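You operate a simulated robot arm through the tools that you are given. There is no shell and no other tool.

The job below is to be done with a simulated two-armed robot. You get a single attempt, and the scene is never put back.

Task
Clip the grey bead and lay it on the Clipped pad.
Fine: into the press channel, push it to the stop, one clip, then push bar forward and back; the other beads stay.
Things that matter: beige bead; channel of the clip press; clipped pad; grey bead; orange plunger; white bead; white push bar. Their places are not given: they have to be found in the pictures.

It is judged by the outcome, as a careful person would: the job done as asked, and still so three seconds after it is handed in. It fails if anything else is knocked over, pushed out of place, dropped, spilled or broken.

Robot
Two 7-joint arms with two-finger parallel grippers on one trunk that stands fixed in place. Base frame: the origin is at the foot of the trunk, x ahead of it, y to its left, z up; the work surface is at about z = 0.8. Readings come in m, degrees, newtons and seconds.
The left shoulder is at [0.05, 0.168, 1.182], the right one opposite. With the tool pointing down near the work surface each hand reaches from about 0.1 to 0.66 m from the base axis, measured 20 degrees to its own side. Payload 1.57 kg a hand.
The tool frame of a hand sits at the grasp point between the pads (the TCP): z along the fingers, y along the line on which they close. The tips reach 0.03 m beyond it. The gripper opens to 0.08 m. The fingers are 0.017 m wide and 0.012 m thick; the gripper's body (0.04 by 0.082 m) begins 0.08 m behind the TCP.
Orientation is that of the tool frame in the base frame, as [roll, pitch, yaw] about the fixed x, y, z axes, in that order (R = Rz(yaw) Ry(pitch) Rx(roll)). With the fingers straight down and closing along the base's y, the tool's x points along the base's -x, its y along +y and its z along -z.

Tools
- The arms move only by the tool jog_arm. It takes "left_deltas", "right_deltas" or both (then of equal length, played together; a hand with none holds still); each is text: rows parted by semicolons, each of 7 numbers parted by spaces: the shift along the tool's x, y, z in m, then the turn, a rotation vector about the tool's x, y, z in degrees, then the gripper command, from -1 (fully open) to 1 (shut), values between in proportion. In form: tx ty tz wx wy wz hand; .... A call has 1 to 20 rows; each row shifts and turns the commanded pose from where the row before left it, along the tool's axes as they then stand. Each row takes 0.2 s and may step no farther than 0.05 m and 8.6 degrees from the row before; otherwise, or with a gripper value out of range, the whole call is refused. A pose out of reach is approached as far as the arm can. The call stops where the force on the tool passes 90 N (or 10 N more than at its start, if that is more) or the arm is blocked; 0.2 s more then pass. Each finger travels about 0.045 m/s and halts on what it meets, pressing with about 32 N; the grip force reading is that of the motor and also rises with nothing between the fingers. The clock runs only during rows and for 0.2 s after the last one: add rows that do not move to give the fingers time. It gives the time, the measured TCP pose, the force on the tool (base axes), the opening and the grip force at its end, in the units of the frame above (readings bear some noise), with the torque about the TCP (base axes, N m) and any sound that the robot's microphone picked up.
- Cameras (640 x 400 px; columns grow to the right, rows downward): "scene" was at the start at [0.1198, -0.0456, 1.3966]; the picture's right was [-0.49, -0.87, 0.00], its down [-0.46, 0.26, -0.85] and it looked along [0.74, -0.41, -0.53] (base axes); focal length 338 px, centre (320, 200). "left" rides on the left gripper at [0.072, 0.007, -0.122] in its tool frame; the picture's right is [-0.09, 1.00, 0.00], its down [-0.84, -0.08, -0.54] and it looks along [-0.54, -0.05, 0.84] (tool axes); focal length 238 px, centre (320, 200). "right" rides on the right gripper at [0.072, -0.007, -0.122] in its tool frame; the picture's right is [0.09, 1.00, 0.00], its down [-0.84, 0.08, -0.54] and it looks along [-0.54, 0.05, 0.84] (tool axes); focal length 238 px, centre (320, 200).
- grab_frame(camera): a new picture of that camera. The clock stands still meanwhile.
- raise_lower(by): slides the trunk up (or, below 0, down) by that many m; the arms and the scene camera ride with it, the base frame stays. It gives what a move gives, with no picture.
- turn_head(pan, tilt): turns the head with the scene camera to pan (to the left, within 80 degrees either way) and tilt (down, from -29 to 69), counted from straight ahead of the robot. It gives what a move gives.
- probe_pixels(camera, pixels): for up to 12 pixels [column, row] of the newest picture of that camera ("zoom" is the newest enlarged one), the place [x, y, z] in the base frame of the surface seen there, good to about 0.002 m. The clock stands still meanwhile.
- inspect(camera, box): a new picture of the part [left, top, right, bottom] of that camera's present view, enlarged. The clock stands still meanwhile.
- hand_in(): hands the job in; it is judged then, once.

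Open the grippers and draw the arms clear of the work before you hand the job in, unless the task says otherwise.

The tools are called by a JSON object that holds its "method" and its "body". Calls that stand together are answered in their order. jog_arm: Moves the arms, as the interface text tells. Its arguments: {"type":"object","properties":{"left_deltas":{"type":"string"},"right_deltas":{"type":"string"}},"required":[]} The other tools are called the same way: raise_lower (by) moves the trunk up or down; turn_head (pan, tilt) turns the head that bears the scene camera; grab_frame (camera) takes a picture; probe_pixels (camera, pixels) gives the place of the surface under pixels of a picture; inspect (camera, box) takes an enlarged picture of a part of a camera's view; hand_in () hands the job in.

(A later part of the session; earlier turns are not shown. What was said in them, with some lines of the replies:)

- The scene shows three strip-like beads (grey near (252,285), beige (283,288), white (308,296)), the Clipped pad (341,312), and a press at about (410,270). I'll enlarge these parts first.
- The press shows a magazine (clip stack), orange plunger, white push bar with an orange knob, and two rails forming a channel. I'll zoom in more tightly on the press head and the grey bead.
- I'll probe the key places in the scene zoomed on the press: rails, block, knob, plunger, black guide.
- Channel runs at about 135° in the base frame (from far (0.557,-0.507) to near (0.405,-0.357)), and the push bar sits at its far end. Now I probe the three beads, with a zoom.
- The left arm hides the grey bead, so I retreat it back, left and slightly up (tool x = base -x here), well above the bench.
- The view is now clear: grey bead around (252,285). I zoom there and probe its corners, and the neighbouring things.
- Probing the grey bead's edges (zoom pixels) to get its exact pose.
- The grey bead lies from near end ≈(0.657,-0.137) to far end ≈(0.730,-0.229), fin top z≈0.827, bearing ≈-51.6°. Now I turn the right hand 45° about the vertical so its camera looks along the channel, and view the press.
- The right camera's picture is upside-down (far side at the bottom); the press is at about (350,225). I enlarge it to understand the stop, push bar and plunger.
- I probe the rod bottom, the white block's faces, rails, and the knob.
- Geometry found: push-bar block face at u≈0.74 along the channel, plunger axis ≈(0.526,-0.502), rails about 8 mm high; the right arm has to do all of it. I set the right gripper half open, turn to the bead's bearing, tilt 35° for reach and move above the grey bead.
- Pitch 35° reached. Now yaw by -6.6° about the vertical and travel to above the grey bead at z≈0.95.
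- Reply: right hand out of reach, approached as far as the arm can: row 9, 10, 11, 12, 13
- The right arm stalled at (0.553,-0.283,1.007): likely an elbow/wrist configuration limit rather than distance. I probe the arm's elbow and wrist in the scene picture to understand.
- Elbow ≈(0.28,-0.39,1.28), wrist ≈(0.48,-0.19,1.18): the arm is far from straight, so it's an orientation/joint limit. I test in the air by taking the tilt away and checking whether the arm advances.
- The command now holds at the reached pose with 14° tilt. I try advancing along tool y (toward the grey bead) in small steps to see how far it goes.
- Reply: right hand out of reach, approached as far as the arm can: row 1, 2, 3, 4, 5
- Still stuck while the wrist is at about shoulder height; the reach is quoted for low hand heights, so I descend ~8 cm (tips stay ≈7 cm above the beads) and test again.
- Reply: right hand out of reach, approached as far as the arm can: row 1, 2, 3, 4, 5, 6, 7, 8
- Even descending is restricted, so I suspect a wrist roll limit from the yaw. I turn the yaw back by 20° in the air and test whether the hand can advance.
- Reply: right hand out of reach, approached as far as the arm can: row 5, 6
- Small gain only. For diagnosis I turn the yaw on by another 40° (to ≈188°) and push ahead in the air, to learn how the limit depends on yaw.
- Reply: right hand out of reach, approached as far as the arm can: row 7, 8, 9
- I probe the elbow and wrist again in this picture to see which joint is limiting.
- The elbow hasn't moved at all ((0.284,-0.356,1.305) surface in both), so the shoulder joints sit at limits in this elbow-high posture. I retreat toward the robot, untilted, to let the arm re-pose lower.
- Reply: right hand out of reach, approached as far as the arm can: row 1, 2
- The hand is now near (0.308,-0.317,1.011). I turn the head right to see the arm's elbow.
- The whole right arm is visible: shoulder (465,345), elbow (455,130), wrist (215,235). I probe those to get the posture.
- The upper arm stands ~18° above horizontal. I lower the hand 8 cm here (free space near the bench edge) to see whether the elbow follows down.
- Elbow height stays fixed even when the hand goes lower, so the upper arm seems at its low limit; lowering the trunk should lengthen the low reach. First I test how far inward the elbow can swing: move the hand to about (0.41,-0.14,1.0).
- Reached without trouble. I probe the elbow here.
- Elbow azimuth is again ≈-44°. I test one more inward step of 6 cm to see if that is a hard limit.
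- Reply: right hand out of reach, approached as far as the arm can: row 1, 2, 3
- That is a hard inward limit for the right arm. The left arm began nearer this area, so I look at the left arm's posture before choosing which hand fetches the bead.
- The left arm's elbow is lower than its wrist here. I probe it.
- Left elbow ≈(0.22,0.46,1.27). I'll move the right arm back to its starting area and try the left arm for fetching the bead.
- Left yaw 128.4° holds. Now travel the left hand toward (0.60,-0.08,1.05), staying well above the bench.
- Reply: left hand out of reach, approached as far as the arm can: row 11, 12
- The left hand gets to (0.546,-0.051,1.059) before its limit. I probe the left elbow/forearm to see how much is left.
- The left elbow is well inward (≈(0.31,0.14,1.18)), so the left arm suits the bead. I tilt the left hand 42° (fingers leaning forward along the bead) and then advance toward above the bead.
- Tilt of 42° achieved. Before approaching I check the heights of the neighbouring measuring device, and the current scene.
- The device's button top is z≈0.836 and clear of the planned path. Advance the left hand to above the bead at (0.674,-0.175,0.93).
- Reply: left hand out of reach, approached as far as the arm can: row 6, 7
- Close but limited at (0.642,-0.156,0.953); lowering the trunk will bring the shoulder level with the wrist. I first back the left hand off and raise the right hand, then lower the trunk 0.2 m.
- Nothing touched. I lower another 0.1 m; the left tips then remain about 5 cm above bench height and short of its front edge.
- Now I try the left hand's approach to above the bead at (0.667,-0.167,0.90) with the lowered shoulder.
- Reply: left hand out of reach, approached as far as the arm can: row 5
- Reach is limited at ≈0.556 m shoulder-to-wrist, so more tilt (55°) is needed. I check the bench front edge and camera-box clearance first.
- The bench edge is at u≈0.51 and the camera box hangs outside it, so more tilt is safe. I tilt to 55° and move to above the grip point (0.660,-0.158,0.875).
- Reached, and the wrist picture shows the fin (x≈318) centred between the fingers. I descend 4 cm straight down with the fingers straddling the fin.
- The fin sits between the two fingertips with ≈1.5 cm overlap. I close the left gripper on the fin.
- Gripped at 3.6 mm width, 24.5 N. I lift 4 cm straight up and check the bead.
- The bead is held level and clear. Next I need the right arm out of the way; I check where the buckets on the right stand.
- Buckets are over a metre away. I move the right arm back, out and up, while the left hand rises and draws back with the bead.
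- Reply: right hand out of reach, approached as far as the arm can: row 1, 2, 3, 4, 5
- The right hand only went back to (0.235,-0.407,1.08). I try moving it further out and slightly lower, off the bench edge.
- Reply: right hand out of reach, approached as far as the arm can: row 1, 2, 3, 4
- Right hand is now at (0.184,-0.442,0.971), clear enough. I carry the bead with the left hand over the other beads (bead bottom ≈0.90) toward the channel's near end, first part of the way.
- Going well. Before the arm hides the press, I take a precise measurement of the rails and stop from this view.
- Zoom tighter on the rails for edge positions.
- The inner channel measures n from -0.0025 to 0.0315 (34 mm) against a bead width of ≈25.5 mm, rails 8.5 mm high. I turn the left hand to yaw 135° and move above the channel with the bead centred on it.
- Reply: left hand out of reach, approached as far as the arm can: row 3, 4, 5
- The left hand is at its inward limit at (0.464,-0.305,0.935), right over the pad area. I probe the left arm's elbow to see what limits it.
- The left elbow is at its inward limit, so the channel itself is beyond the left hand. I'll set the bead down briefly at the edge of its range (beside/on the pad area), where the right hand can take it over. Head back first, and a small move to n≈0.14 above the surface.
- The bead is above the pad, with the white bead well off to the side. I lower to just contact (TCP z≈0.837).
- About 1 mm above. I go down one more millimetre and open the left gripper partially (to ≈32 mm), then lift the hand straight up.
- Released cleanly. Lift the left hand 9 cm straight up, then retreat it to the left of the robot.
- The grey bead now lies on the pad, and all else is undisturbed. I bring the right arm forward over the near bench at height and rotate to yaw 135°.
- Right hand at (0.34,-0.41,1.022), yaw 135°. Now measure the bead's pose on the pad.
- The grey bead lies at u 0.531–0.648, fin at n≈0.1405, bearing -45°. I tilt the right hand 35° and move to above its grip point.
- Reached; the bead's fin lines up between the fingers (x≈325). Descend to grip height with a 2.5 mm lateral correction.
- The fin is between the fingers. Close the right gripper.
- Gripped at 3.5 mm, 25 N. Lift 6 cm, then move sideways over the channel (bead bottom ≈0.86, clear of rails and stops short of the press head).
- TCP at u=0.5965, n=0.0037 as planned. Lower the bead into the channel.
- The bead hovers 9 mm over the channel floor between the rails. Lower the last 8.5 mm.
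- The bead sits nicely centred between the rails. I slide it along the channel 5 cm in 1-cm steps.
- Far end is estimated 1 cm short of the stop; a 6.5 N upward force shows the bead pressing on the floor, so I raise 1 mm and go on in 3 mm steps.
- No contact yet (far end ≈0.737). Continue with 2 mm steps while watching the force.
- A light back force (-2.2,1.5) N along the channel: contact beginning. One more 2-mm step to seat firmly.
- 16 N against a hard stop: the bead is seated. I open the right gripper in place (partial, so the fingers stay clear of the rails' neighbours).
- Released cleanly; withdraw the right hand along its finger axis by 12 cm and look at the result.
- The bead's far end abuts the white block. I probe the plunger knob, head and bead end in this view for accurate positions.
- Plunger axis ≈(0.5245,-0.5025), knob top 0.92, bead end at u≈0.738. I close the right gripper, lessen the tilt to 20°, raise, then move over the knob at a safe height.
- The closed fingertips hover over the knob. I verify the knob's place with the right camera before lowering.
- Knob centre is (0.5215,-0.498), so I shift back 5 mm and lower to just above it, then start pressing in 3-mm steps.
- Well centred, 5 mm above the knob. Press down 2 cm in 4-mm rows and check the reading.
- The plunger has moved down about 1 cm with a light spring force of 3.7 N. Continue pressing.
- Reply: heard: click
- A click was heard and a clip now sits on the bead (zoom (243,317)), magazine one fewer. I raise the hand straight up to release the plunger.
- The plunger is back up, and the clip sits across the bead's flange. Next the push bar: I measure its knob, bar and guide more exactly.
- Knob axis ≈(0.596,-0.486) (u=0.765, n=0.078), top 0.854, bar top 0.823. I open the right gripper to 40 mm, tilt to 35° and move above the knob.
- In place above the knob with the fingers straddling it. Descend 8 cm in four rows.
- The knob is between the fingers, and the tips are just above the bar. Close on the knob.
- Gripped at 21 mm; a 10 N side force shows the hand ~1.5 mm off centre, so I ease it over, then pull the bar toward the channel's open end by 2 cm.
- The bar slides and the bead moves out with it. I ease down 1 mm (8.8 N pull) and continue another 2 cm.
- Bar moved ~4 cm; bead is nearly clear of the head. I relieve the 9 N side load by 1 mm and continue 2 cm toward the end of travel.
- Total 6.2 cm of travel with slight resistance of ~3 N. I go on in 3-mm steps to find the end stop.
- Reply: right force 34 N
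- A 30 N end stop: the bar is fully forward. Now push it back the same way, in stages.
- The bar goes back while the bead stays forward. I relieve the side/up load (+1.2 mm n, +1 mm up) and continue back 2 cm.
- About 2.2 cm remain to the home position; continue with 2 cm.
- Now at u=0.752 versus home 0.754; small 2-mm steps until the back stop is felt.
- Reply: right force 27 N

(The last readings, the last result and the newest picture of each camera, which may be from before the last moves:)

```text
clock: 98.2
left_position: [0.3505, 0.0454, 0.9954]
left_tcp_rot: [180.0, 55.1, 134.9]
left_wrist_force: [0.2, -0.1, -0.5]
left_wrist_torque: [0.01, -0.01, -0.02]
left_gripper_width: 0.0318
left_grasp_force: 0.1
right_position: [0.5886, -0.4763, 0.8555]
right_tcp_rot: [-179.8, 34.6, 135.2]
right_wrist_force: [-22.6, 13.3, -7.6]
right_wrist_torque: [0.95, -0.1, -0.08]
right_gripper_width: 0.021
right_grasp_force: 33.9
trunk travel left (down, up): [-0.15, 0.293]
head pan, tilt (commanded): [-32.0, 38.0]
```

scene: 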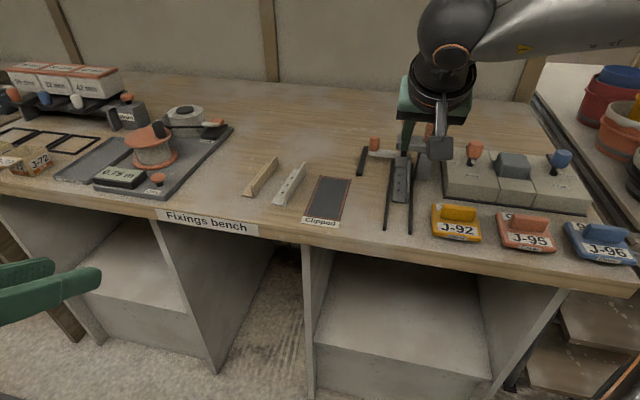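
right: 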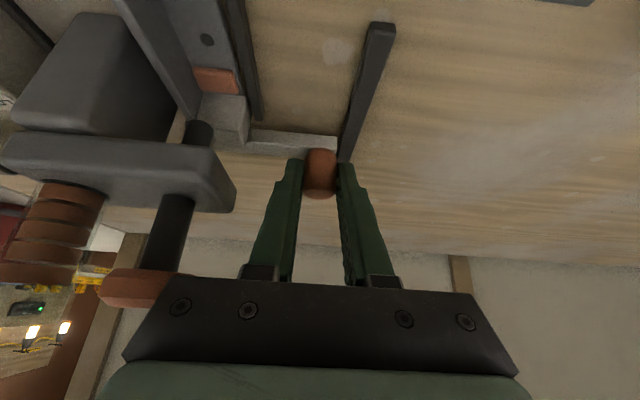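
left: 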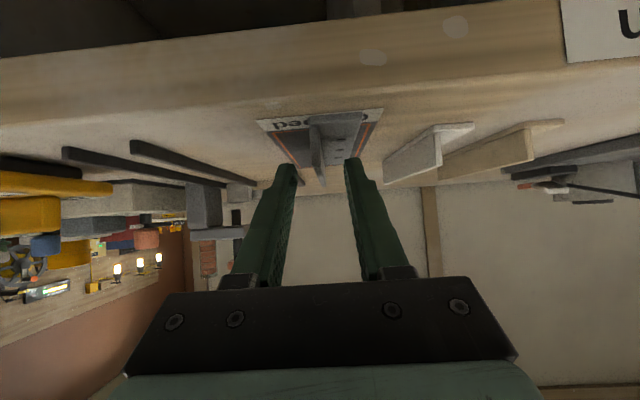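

25 N against the back stop: the bar is home. Release the knob and rise straight up.

{"method": "jog_arm", "body": {"right_deltas": "0 0 0 0 0 0 0; 0 0 0 0 0 0 0; 0 0 0 0 0 0 0; 0 0 0 0 0 0 0"}}

{"method": "grab_frame", "body": {"camera": "right"}}

```text
clock: 99.2
left_position: [0.3506, 0.0448, 0.9943]
left_tcp_rot: [-180.0, 55.1, 135.0]
left_wrist_force: [-0.2, 0.2, -0.1]
left_wrist_torque: [0.03, -0.02, 0.01]
left_gripper_width: 0.0322
left_grasp_force: 0.1
right_position: [0.5903, -0.479, 0.8572]
right_tcp_rot: [-179.9, 35.1, 135.1]
right_wrist_force: [-0.2, -0.7, 0.4]
right_wrist_torque: [0.01, 0.01, -0.02]
right_gripper_width: 0.04
right_grasp_force: 0.0
trunk travel left (down, up): [-0.15, 0.293]
head pan, tilt (commanded): [-32.0, 38.0]
```

```text
taken
```

right: 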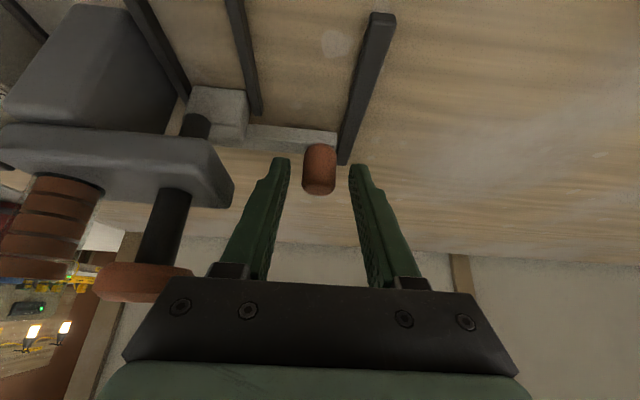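

Released. Rise 12 cm straight up, then draw back along the channel for a view.

{"method": "jog_arm", "body": {"right_deltas": "-0.0172 0 -0.0246 0 0 0 0; -0.0172 0 -0.0246 0 0 0 0; -0.0172 0 -0.0246 0 0 0 0; -0.0172 0 -0.0246 0 0 0 0; 0.0328 0 -0.0229 0 0 0 0; 0.0328 0 -0.0229 0 0 0 0; 0.0328 0 -0.0229 0 0 0 0; 0 0 0 0 0 0 0"}}

{"method": "grab_frame", "body": {"camera": "scene"}}

{"method": "inspect", "body": {"camera": "scene", "box": [340, 110, 450, 240]}}

```text
clock: 101.0
left_position: [0.3495, 0.0444, 0.9935]
left_tcp_rot: [180.0, 55.0, 135.1]
left_wrist_force: [-0.2, -0.7, -0.2]
left_wrist_torque: [0.0, 0.04, 0.01]
left_gripper_width: 0.0319
left_grasp_force: 0.0
right_position: [0.5013, -0.3932, 0.9769]
right_tcp_rot: [-180.0, 35.0, 135.1]
right_wrist_force: [-0.4, 0.8, -0.5]
right_wrist_torque: [-0.01, -0.03, -0.01]
right_gripper_width: 0.0399
right_grasp_force: 0.0
trunk travel left (down, up): [-0.15, 0.293]
head pan, tilt (commanded): [-32.0, 38.0]
```

```text
taken
```

scene: 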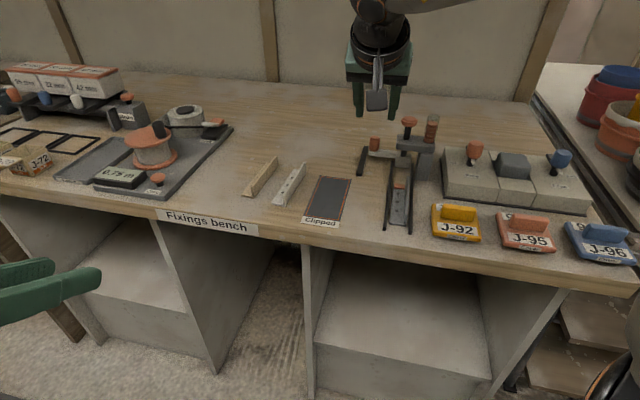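

```text
3.08 times, centred on (395, 175) of scene
```

zoom: 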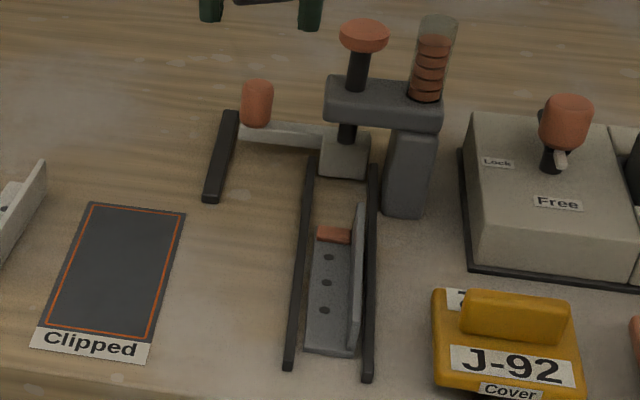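

The push bar is home and the clipped bead lies forward in the channel. I measure the bead's pose and check the bar's position.

{"method": "inspect", "body": {"camera": "scene", "box": [370, 160, 430, 240]}}

{"method": "probe_pixels", "body": {"camera": "zoom", "pixels": [[250, 360]]}}

```text
5.00 times, centred on (400, 200) of scene
```

zoom: 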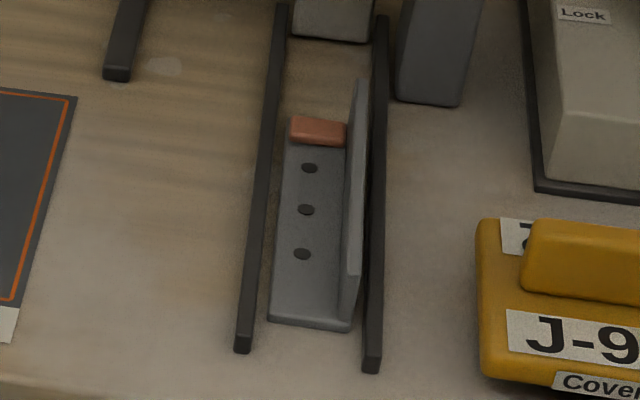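

```text
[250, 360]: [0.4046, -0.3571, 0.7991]
```

{"method": "probe_pixels", "body": {"camera": "zoom", "pixels": [[273, 317], [345, 325], [345, 272], [361, 85], [352, 180], [320, 130], [320, 120], [290, 125], [310, 168], [302, 253], [355, 240], [342, 310]]}}

{"method": "inspect", "body": {"camera": "scene", "box": [345, 120, 425, 190]}}

{"method": "probe_pixels", "body": {"camera": "zoom", "pixels": [[262, 97], [262, 106], [262, 116], [234, 140], [260, 140], [258, 172], [340, 190], [230, 190], [300, 180], [425, 245]]}}

```text
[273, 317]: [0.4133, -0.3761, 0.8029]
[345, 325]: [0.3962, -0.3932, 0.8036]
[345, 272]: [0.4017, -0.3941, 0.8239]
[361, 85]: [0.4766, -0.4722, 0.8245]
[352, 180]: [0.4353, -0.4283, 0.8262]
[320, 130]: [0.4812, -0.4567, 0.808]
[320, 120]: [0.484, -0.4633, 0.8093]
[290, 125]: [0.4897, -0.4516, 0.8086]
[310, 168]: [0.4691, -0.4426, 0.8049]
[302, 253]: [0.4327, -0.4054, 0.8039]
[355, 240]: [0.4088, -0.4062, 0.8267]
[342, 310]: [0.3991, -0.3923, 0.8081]
```

```text
5.71 times, centred on (385, 155) of scene
```

zoom: 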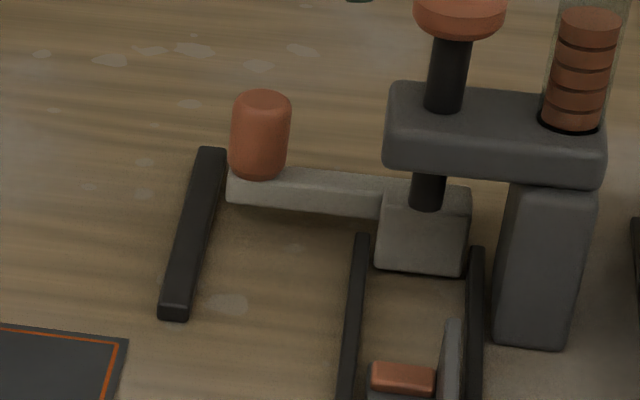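

```text
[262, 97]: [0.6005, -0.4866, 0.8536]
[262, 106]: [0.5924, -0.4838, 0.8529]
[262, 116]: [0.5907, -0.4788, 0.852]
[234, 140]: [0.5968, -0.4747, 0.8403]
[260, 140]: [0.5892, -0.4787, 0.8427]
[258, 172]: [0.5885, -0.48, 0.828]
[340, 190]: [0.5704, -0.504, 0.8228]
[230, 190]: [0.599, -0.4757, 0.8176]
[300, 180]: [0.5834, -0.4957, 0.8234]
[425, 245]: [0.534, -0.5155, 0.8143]
```

The bar is exactly home again. The bead's fin is at n≈0.004, u 0.558–0.676 with the clip near its far end. I move above its grip point and look.

{"method": "jog_arm", "body": {"right_deltas": "0.0222 -0.0241 0.0076 0 0 0 0; 0.0222 -0.0241 0.0076 0 0 0 0; 0.0223 -0.0242 0.0077 0 0 0 0; 0 0 0 0 0 0 0"}}

{"method": "grab_frame", "body": {"camera": "right"}}

```text
clock: 102.0
left_position: [0.3497, 0.0445, 0.9947]
left_tcp_rot: [-180.0, 54.9, 135.0]
left_wrist_force: [0.1, -0.6, 0.2]
left_wrist_torque: [0.02, 0.0, 0.0]
left_gripper_width: 0.0321
left_grasp_force: 0.1
right_position: [0.423, -0.414, 0.9167]
right_tcp_rot: [179.9, 34.9, 135.2]
right_wrist_force: [-0.1, -0.2, 0.2]
right_wrist_torque: [0.02, -0.02, -0.01]
right_gripper_width: 0.04
right_grasp_force: 0.0
trunk travel left (down, up): [-0.15, 0.293]
head pan, tilt (commanded): [-32.0, 38.0]
```

```text
taken
```

right: 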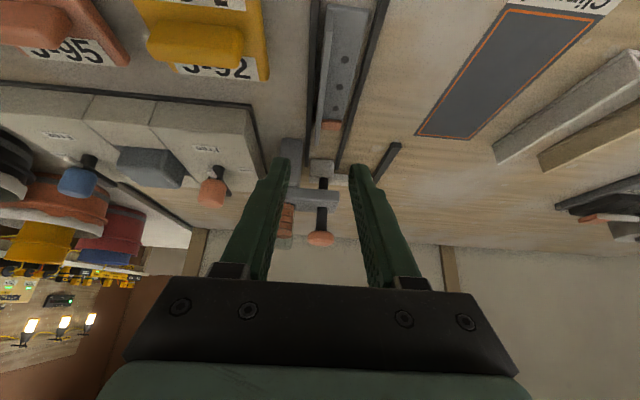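

Aligned within 2.5 mm; descend to grip height with that correction.

{"method": "jog_arm", "body": {"right_deltas": "0.01065 -0.0006 0.0152 0 0 0 0; 0.01065 -0.0006 0.0152 0 0 0 0; 0.01065 -0.0006 0.0152 0 0 0 0; 0.01065 -0.0006 0.0152 0 0 0 0; 0 0 0 0 0 0 0"}}

{"method": "inspect", "body": {"camera": "right", "box": [230, 50, 430, 240]}}

```text
clock: 103.2
left_position: [0.3504, 0.0446, 0.9954]
left_tcp_rot: [-180.0, 55.0, 135.0]
left_wrist_force: [0.4, 0.3, 0.3]
left_wrist_torque: [0.01, 0.01, 0.01]
left_gripper_width: 0.0321
left_grasp_force: 0.1
right_position: [0.4248, -0.417, 0.8444]
right_tcp_rot: [180.0, 35.0, 135.2]
right_wrist_force: [0.2, -0.3, -0.2]
right_wrist_torque: [-0.03, 0.0, -0.02]
right_gripper_width: 0.04
right_grasp_force: 0.1
trunk travel left (down, up): [-0.15, 0.293]
head pan, tilt (commanded): [-32.0, 38.0]
```

```text
2.11 times, centred on (330, 145) of right
```

zoom: 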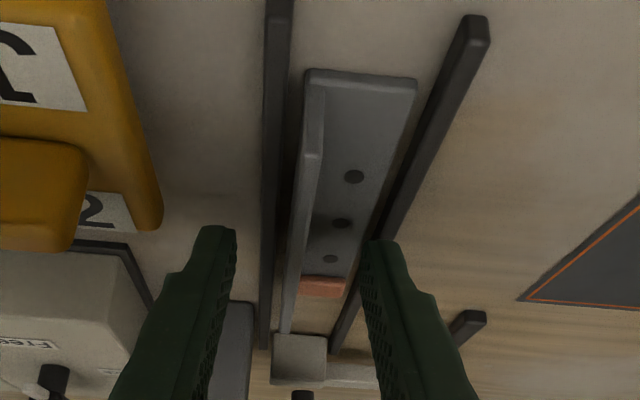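

Fin is centred between the fingers; lower 1.5 mm more and close.

{"method": "jog_arm", "body": {"right_deltas": "0.0009 -0.0005 0.0012 0 0 0 0; 0 0 0 0 0 0 1; 0 0 0 0 0 0 1; 0 0 0 0 0 0 1; 0 0 0 0 0 0 1; 0 0 0 0 0 0 1; 0 0 0 0 0 0 1"}}

{"method": "inspect", "body": {"camera": "right", "box": [230, 50, 430, 240]}}

```text
clock: 104.8
left_position: [0.3509, 0.045, 0.9946]
left_tcp_rot: [180.0, 55.1, 135.0]
left_wrist_force: [-0.3, -0.3, 0.2]
left_wrist_torque: [0.03, -0.03, -0.03]
left_gripper_width: 0.0321
left_grasp_force: 0.1
right_position: [0.4228, -0.4187, 0.8444]
right_tcp_rot: [-180.0, 35.0, 135.2]
right_wrist_force: [0.7, -0.1, 0.3]
right_wrist_torque: [0.02, 0.03, 0.02]
right_gripper_width: 0.0036
right_grasp_force: 25.1
trunk travel left (down, up): [-0.15, 0.293]
head pan, tilt (commanded): [-32.0, 38.0]
```

```text
2.11 times, centred on (330, 145) of right
```

zoom: 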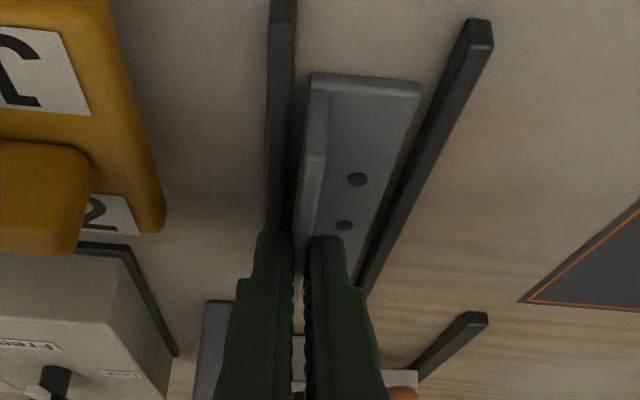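

Gripped firmly (3.6 mm). Lift 6 cm and carry it sideways to above the pad (centre u≈0.6115, n≈0.144).

{"method": "jog_arm", "body": {"right_deltas": "-0.0115 0 -0.0164 0 0 0 1; -0.0115 0 -0.0164 0 0 0 1; -0.0115 0 -0.0164 0 0 0 1; 0 0 0 0 0 0 1"}}

{"method": "inspect", "body": {"camera": "scene", "box": [330, 90, 470, 240]}}

{"method": "jog_arm", "body": {"right_deltas": "0.0011 0.0325 -0.0008 0 0 0 1; 0.0011 0.0325 -0.0008 0 0 0 1; 0.0011 0.0325 -0.0008 0 0 0 1; 0.0011 0.0325 -0.0008 0 0 0 1; 0 0 0 0 0 0 1"}}

{"method": "grab_frame", "body": {"camera": "right"}}

{"method": "inspect", "body": {"camera": "scene", "box": [250, 110, 390, 240]}}

```text
clock: 105.8
left_position: [0.3507, 0.045, 0.9951]
left_tcp_rot: [180.0, 54.9, 135.0]
left_wrist_force: [-0.5, 0.4, -0.3]
left_wrist_torque: [0.03, 0.04, 0.0]
left_gripper_width: 0.0321
left_grasp_force: 0.2
right_position: [0.423, -0.4181, 0.9043]
right_tcp_rot: [179.9, 35.0, 135.2]
right_wrist_force: [-1.1, 0.1, -0.1]
right_wrist_torque: [0.0, -0.04, 0.0]
right_gripper_width: 0.0037
right_grasp_force: 24.5
trunk travel left (down, up): [-0.15, 0.293]
head pan, tilt (commanded): [-32.0, 38.0]
```

```text
2.67 times, centred on (400, 165) of scene
```

zoom: 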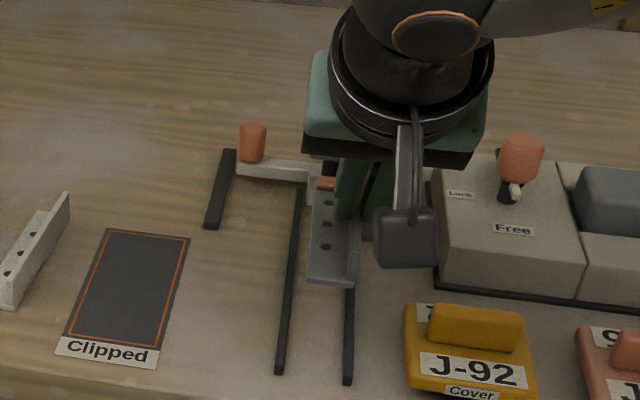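

```text
clock: 107.0
left_position: [0.3496, 0.0442, 0.9958]
left_tcp_rot: [180.0, 55.0, 135.0]
left_wrist_force: [0.4, -0.3, -0.2]
left_wrist_torque: [-0.01, -0.01, -0.01]
left_gripper_width: 0.0318
left_grasp_force: 0.1
right_position: [0.5107, -0.3232, 0.9006]
right_tcp_rot: [-180.0, 35.0, 135.1]
right_wrist_force: [0.4, 0.3, -0.2]
right_wrist_torque: [-0.01, 0.05, 0.0]
right_gripper_width: 0.0037
right_grasp_force: 24.5
trunk travel left (down, up): [-0.15, 0.293]
head pan, tilt (commanded): [-32.0, 38.0]
```

```text
taken
```

right: 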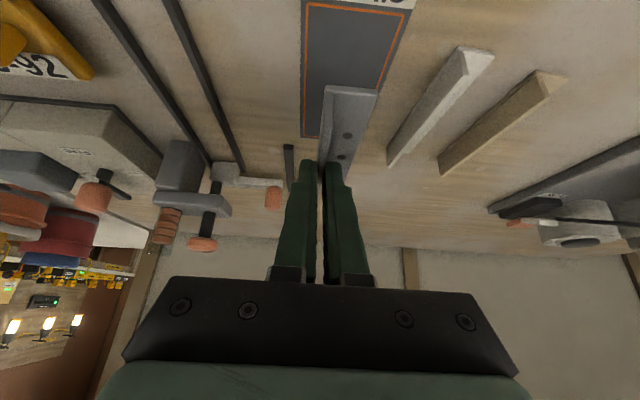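

```text
3.08 times, centred on (320, 175) of scene
```

zoom: 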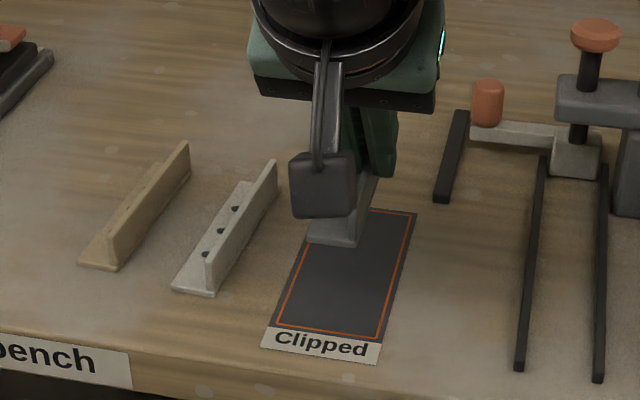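

At u=0.5897, n=0.1326 as planned. Lower to about 4 mm above the pad, then in small steps until contact.

{"method": "jog_arm", "body": {"right_deltas": "0.0074 0.0002 0.0106 0 0 0 1; 0.0074 0.0002 0.0106 0 0 0 1; 0.0074 0.0002 0.0106 0 0 0 1; 0.0074 0.0002 0.0106 0 0 0 1; 0 0 0 0 0 0 1"}}

{"method": "inspect", "body": {"camera": "right", "box": [220, 40, 440, 220]}}

```text
clock: 108.2
left_position: [0.3507, 0.0453, 0.9942]
left_tcp_rot: [-180.0, 55.0, 135.0]
left_wrist_force: [0.1, -0.2, 0.1]
left_wrist_torque: [0.0, 0.0, -0.03]
left_gripper_width: 0.0318
left_grasp_force: 0.2
right_position: [0.5127, -0.3216, 0.8525]
right_tcp_rot: [180.0, 35.0, 135.1]
right_wrist_force: [0.3, -0.3, -0.1]
right_wrist_torque: [0.02, 0.0, 0.0]
right_gripper_width: 0.0036
right_grasp_force: 25.0
trunk travel left (down, up): [-0.15, 0.293]
head pan, tilt (commanded): [-32.0, 38.0]
```

```text
2.22 times, centred on (330, 130) of right
```

zoom: 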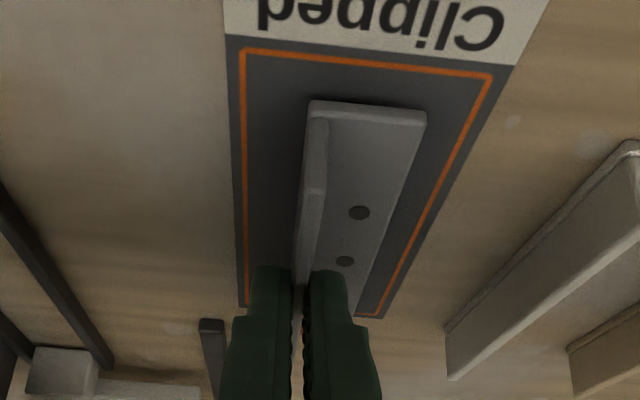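

Looks well placed within the border. Lower the last millimetres gently.

{"method": "jog_arm", "body": {"right_deltas": "0.0023 -0.0005 0.0033 0 0 0 1; 0.0011 0 0.0016 0 0 0 1; 0.0006 0 0.0008 0 0 0 1; 0 0 0 0 0 0 1"}}

```text
clock: 109.2
left_position: [0.3503, 0.0454, 0.9938]
left_tcp_rot: [180.0, 55.0, 135.0]
left_wrist_force: [-0.4, 0.1, 0.4]
left_wrist_torque: [0.02, -0.02, -0.01]
left_gripper_width: 0.0324
left_grasp_force: 0.0
right_position: [0.5115, -0.3227, 0.8455]
right_tcp_rot: [179.9, 35.0, 135.3]
right_wrist_force: [-0.7, 0.3, -0.9]
right_wrist_torque: [0.02, 0.02, 0.0]
right_gripper_width: 0.0036
right_grasp_force: 24.8
trunk travel left (down, up): [-0.15, 0.293]
head pan, tilt (commanded): [-32.0, 38.0]
```

No contact yet at z=0.8455; another 1.5 mm.

{"method": "jog_arm", "body": {"right_deltas": "0.0006 0 0.0008 0 0 0 1; 0.0003 0 0.0004 0 0 0 1; 0 0 0 0 0 0 1"}}

```text
clock: 110.0
left_position: [0.349, 0.0446, 0.9938]
left_tcp_rot: [-180.0, 55.0, 135.0]
left_wrist_force: [0.2, 0.4, -0.4]
left_wrist_torque: [0.02, -0.02, 0.02]
left_gripper_width: 0.032
left_grasp_force: 0.1
right_position: [0.5105, -0.3227, 0.8448]
right_tcp_rot: [179.9, 35.0, 135.2]
right_wrist_force: [-0.2, 0.2, 0.0]
right_wrist_torque: [-0.01, 0.0, 0.01]
right_gripper_width: 0.0036
right_grasp_force: 24.3
trunk travel left (down, up): [-0.15, 0.293]
head pan, tilt (commanded): [-32.0, 38.0]
```

Still no contact force; one more millimetre.

{"method": "jog_arm", "body": {"right_deltas": "0.0006 0 0.0008 0 0 0 1; 0 0 0 0 0 0 1"}}

{"method": "inspect", "body": {"camera": "right", "box": [220, 40, 440, 220]}}

```text
clock: 110.6
left_position: [0.3502, 0.0456, 0.9938]
left_tcp_rot: [-179.9, 55.0, 135.0]
left_wrist_force: [-0.5, 1.2, -0.1]
left_wrist_torque: [-0.03, 0.0, -0.03]
left_gripper_width: 0.0321
left_grasp_force: 0.0
right_position: [0.5105, -0.3222, 0.8435]
right_tcp_rot: [-180.0, 35.0, 135.2]
right_wrist_force: [-0.7, 0.2, -0.2]
right_wrist_torque: [0.03, 0.01, 0.0]
right_gripper_width: 0.0037
right_grasp_force: 24.3
trunk travel left (down, up): [-0.15, 0.293]
head pan, tilt (commanded): [-32.0, 38.0]
```

```text
2.22 times, centred on (330, 130) of right
```

zoom: 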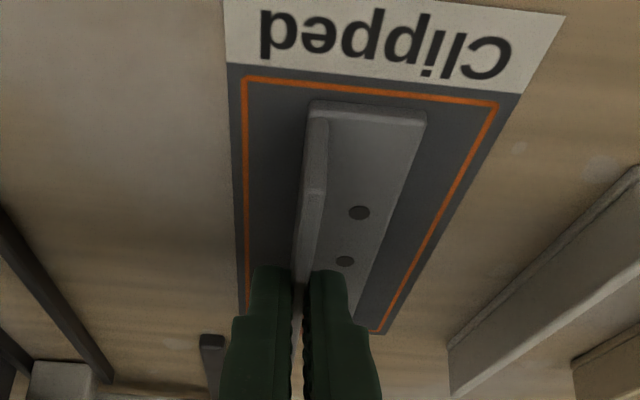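

Nearly touching and well centred. Lower 0.7 mm more and open the gripper partially.

{"method": "jog_arm", "body": {"right_deltas": "0.0004 0 0.0006 0 0 0 1; 0 0 0 0 0 0 1; 0 0 0 0 0 0 0.3; 0 0 0 0 0 0 0.3; 0 0 0 0 0 0 0.3; 0 0 0 0 0 0 0.3"}}

{"method": "inspect", "body": {"camera": "right", "box": [220, 40, 440, 220]}}

```text
clock: 112.0
left_position: [0.3507, 0.0452, 0.9937]
left_tcp_rot: [179.9, 55.0, 135.0]
left_wrist_force: [0.4, -0.9, -0.3]
left_wrist_torque: [0.01, -0.02, -0.01]
left_gripper_width: 0.032
left_grasp_force: 0.1
right_position: [0.5105, -0.3213, 0.8431]
right_tcp_rot: [180.0, 35.0, 135.2]
right_wrist_force: [0.1, 0.3, 0.3]
right_wrist_torque: [-0.02, -0.03, 0.03]
right_gripper_width: 0.0281
right_grasp_force: 0.1
trunk travel left (down, up): [-0.15, 0.293]
head pan, tilt (commanded): [-32.0, 38.0]
```

```text
2.22 times, centred on (330, 130) of right
```

zoom: 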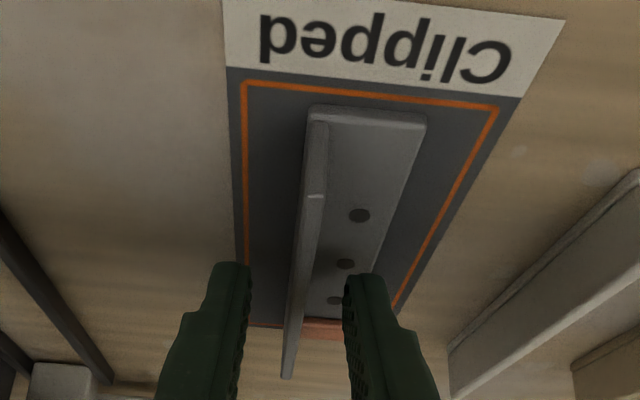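

Released on the pad. Withdraw the right hand along the finger axis, then back to its start area.

{"method": "jog_arm", "body": {"right_deltas": "0 0 -0.01 0 0 0 0.3; 0 0 -0.03 0 0 0 0.3; 0 0 -0.03 0 0 0 0.3; 0 0 -0.03 0 0 0 0.3; 0 0 -0.03 0 0 0 0.3; 0 0 0 0 0 0 0.3"}}

{"method": "grab_frame", "body": {"camera": "scene"}}

{"method": "grab_frame", "body": {"camera": "right"}}

```text
clock: 113.4
left_position: [0.3498, 0.0448, 0.9945]
left_tcp_rot: [-180.0, 55.1, 135.0]
left_wrist_force: [-0.2, -0.3, -0.3]
left_wrist_torque: [-0.03, -0.02, 0.02]
left_gripper_width: 0.032
left_grasp_force: 0.1
right_position: [0.4597, -0.2683, 0.9496]
right_tcp_rot: [180.0, 34.9, 135.2]
right_wrist_force: [0.3, 0.1, -0.3]
right_wrist_torque: [0.03, 0.0, -0.02]
right_gripper_width: 0.0279
right_grasp_force: 0.2
trunk travel left (down, up): [-0.15, 0.293]
head pan, tilt (commanded): [-32.0, 38.0]
```

```text
taken
```

scene: 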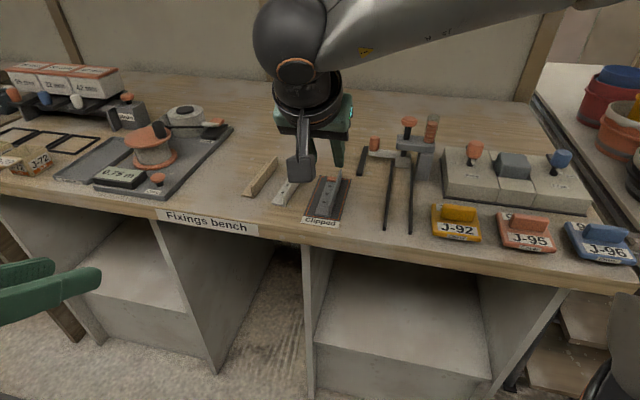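

```text
taken
```

right: 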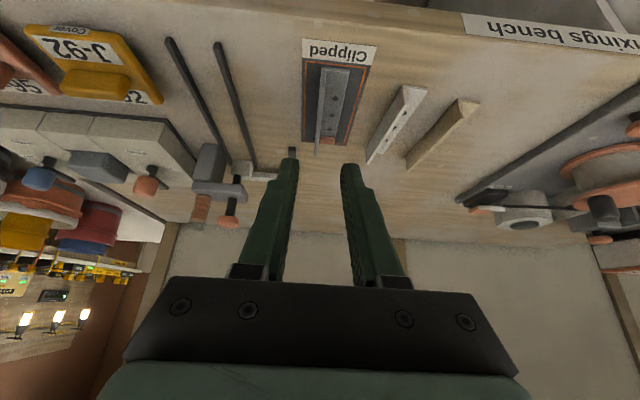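

Retreat the right arm up and to its side, opening the gripper fully.

{"method": "jog_arm", "body": {"right_deltas": "-0.0172 0 -0.0246 0 0 0 0.3; -0.00975 -0.0308 -0.0135 0 0 0 -1; -0.00975 -0.0308 -0.0135 0 0 0 -1; -0.00975 -0.0308 -0.0135 0 0 0 -1; -0.00975 -0.0308 -0.0135 0 0 0 -1; -0.00975 -0.0308 -0.0135 0 0 0 -1; -0.00975 -0.0308 -0.0135 0 0 0 -1; 0 0 0 0 0 0 -1; 0 0 0 0 0 0 -1", "left_deltas": "0 0 0 0 0 0 -1; 0 0 0 0 0 0 -1; 0 0 0 0 0 0 -1; 0 0 0 0 0 0 -1; 0 0 0 0 0 0 -1; 0 0 0 0 0 0 -1; 0 0 0 0 0 0 -1; 0 0 0 0 0 0 -1; 0 0 0 0 0 0 -1"}}

{"method": "grab_frame", "body": {"camera": "scene"}}

{"method": "inspect", "body": {"camera": "scene", "box": [230, 110, 450, 245]}}

```text
clock: 115.4
left_position: [0.3492, 0.0444, 0.9946]
left_tcp_rot: [180.0, 55.0, 135.0]
left_wrist_force: [0.6, -0.3, 0.6]
left_wrist_torque: [0.0, -0.02, -0.04]
left_gripper_width: 0.0802
left_grasp_force: 0.0
right_position: [0.3281, -0.4004, 1.0812]
right_tcp_rot: [-179.9, 35.1, 135.2]
right_wrist_force: [1.2, 0.6, -0.9]
right_wrist_torque: [-0.01, 0.02, -0.01]
right_gripper_width: 0.0801
right_grasp_force: 0.0
trunk travel left (down, up): [-0.15, 0.293]
head pan, tilt (commanded): [-32.0, 38.0]
```

```text
taken
```

scene: 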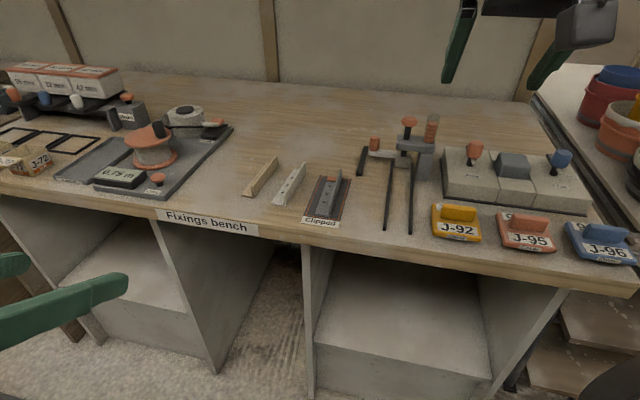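

```text
2.91 times, centred on (340, 178) of scene
```

zoom: 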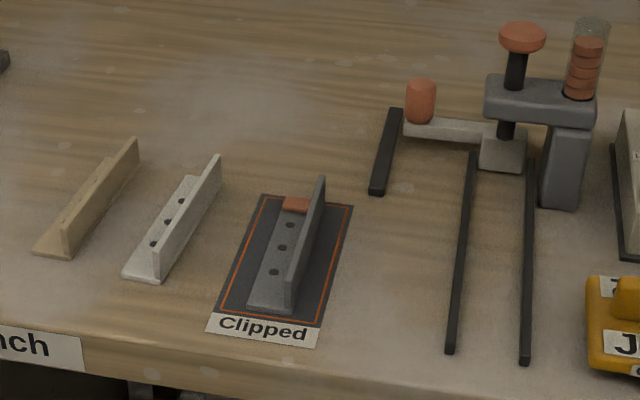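

The clipped bead lies on the pad, the bar is home, and the other beads look untouched. A quick check of the bead's ends against the pad and of the other beads' positions.

{"method": "inspect", "body": {"camera": "scene", "box": [270, 150, 370, 235]}}

{"method": "probe_pixels", "body": {"camera": "zoom", "pixels": [[321, 122], [467, 138], [245, 310], [412, 330], [150, 215], [247, 62], [158, 260], [97, 252]]}}

```text
4.71 times, centred on (320, 192) of scene
```

zoom: 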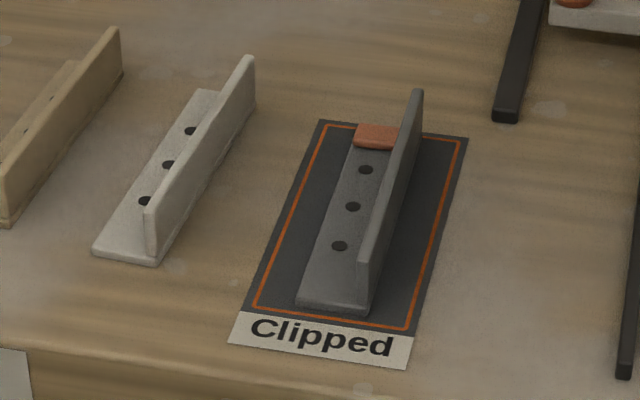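

```text
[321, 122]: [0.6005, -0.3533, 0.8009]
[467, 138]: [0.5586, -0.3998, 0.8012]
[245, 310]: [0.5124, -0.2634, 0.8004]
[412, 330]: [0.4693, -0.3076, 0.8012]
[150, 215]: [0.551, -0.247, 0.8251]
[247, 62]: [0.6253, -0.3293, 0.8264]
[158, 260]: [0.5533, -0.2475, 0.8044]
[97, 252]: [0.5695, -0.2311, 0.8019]
```

{"method": "probe_pixels", "body": {"camera": "zoom", "pixels": [[300, 304], [368, 310], [362, 262], [417, 95], [375, 128], [375, 140], [358, 128], [412, 130]]}}

```text
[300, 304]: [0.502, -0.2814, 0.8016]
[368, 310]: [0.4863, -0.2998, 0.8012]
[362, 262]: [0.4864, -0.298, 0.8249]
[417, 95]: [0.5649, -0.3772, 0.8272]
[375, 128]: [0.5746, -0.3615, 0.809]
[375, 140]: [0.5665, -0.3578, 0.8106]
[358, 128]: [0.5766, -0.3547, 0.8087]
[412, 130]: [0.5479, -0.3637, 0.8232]
```

Bead spans u 0.555–0.6725 inside the pad (0.549–0.676) and n 0.132–0.157 inside 0.114–0.176, with one clip on it; the white bead is where it was, the plunger is up and the bar is home. Both grippers are open and clear, so I hand the job in.

{"method": "hand_in", "body": {}}

```text
The job is handed in.
```

The grey bead has one clip on it and is lying on the Clipped pad, wholly inside its edges. The job is handed in.

- **Press:** I pushed the bead along the channel to the stop and pressed the plunger once. It gave one click, and the clip stack is one shorter.
- **Push bar:** I moved it fully forward to its end stop, which brought the bead out from under the press. Then I pushed it back until it met its back stop, in the same place as before.
- **Other things:** The white and beige beads were not touched. The white bead measured the same before and after, and the beige one looks unmoved in the pictures.
- **Extra step:** Neither arm could carry the grey bead all the way. The left arm set it down on the Clipped pad before it was clipped, and the right arm took it on to the press from there.

Both grippers are open and both arms are clear of the work. The trunk is still 0.2 m lower than at the start.
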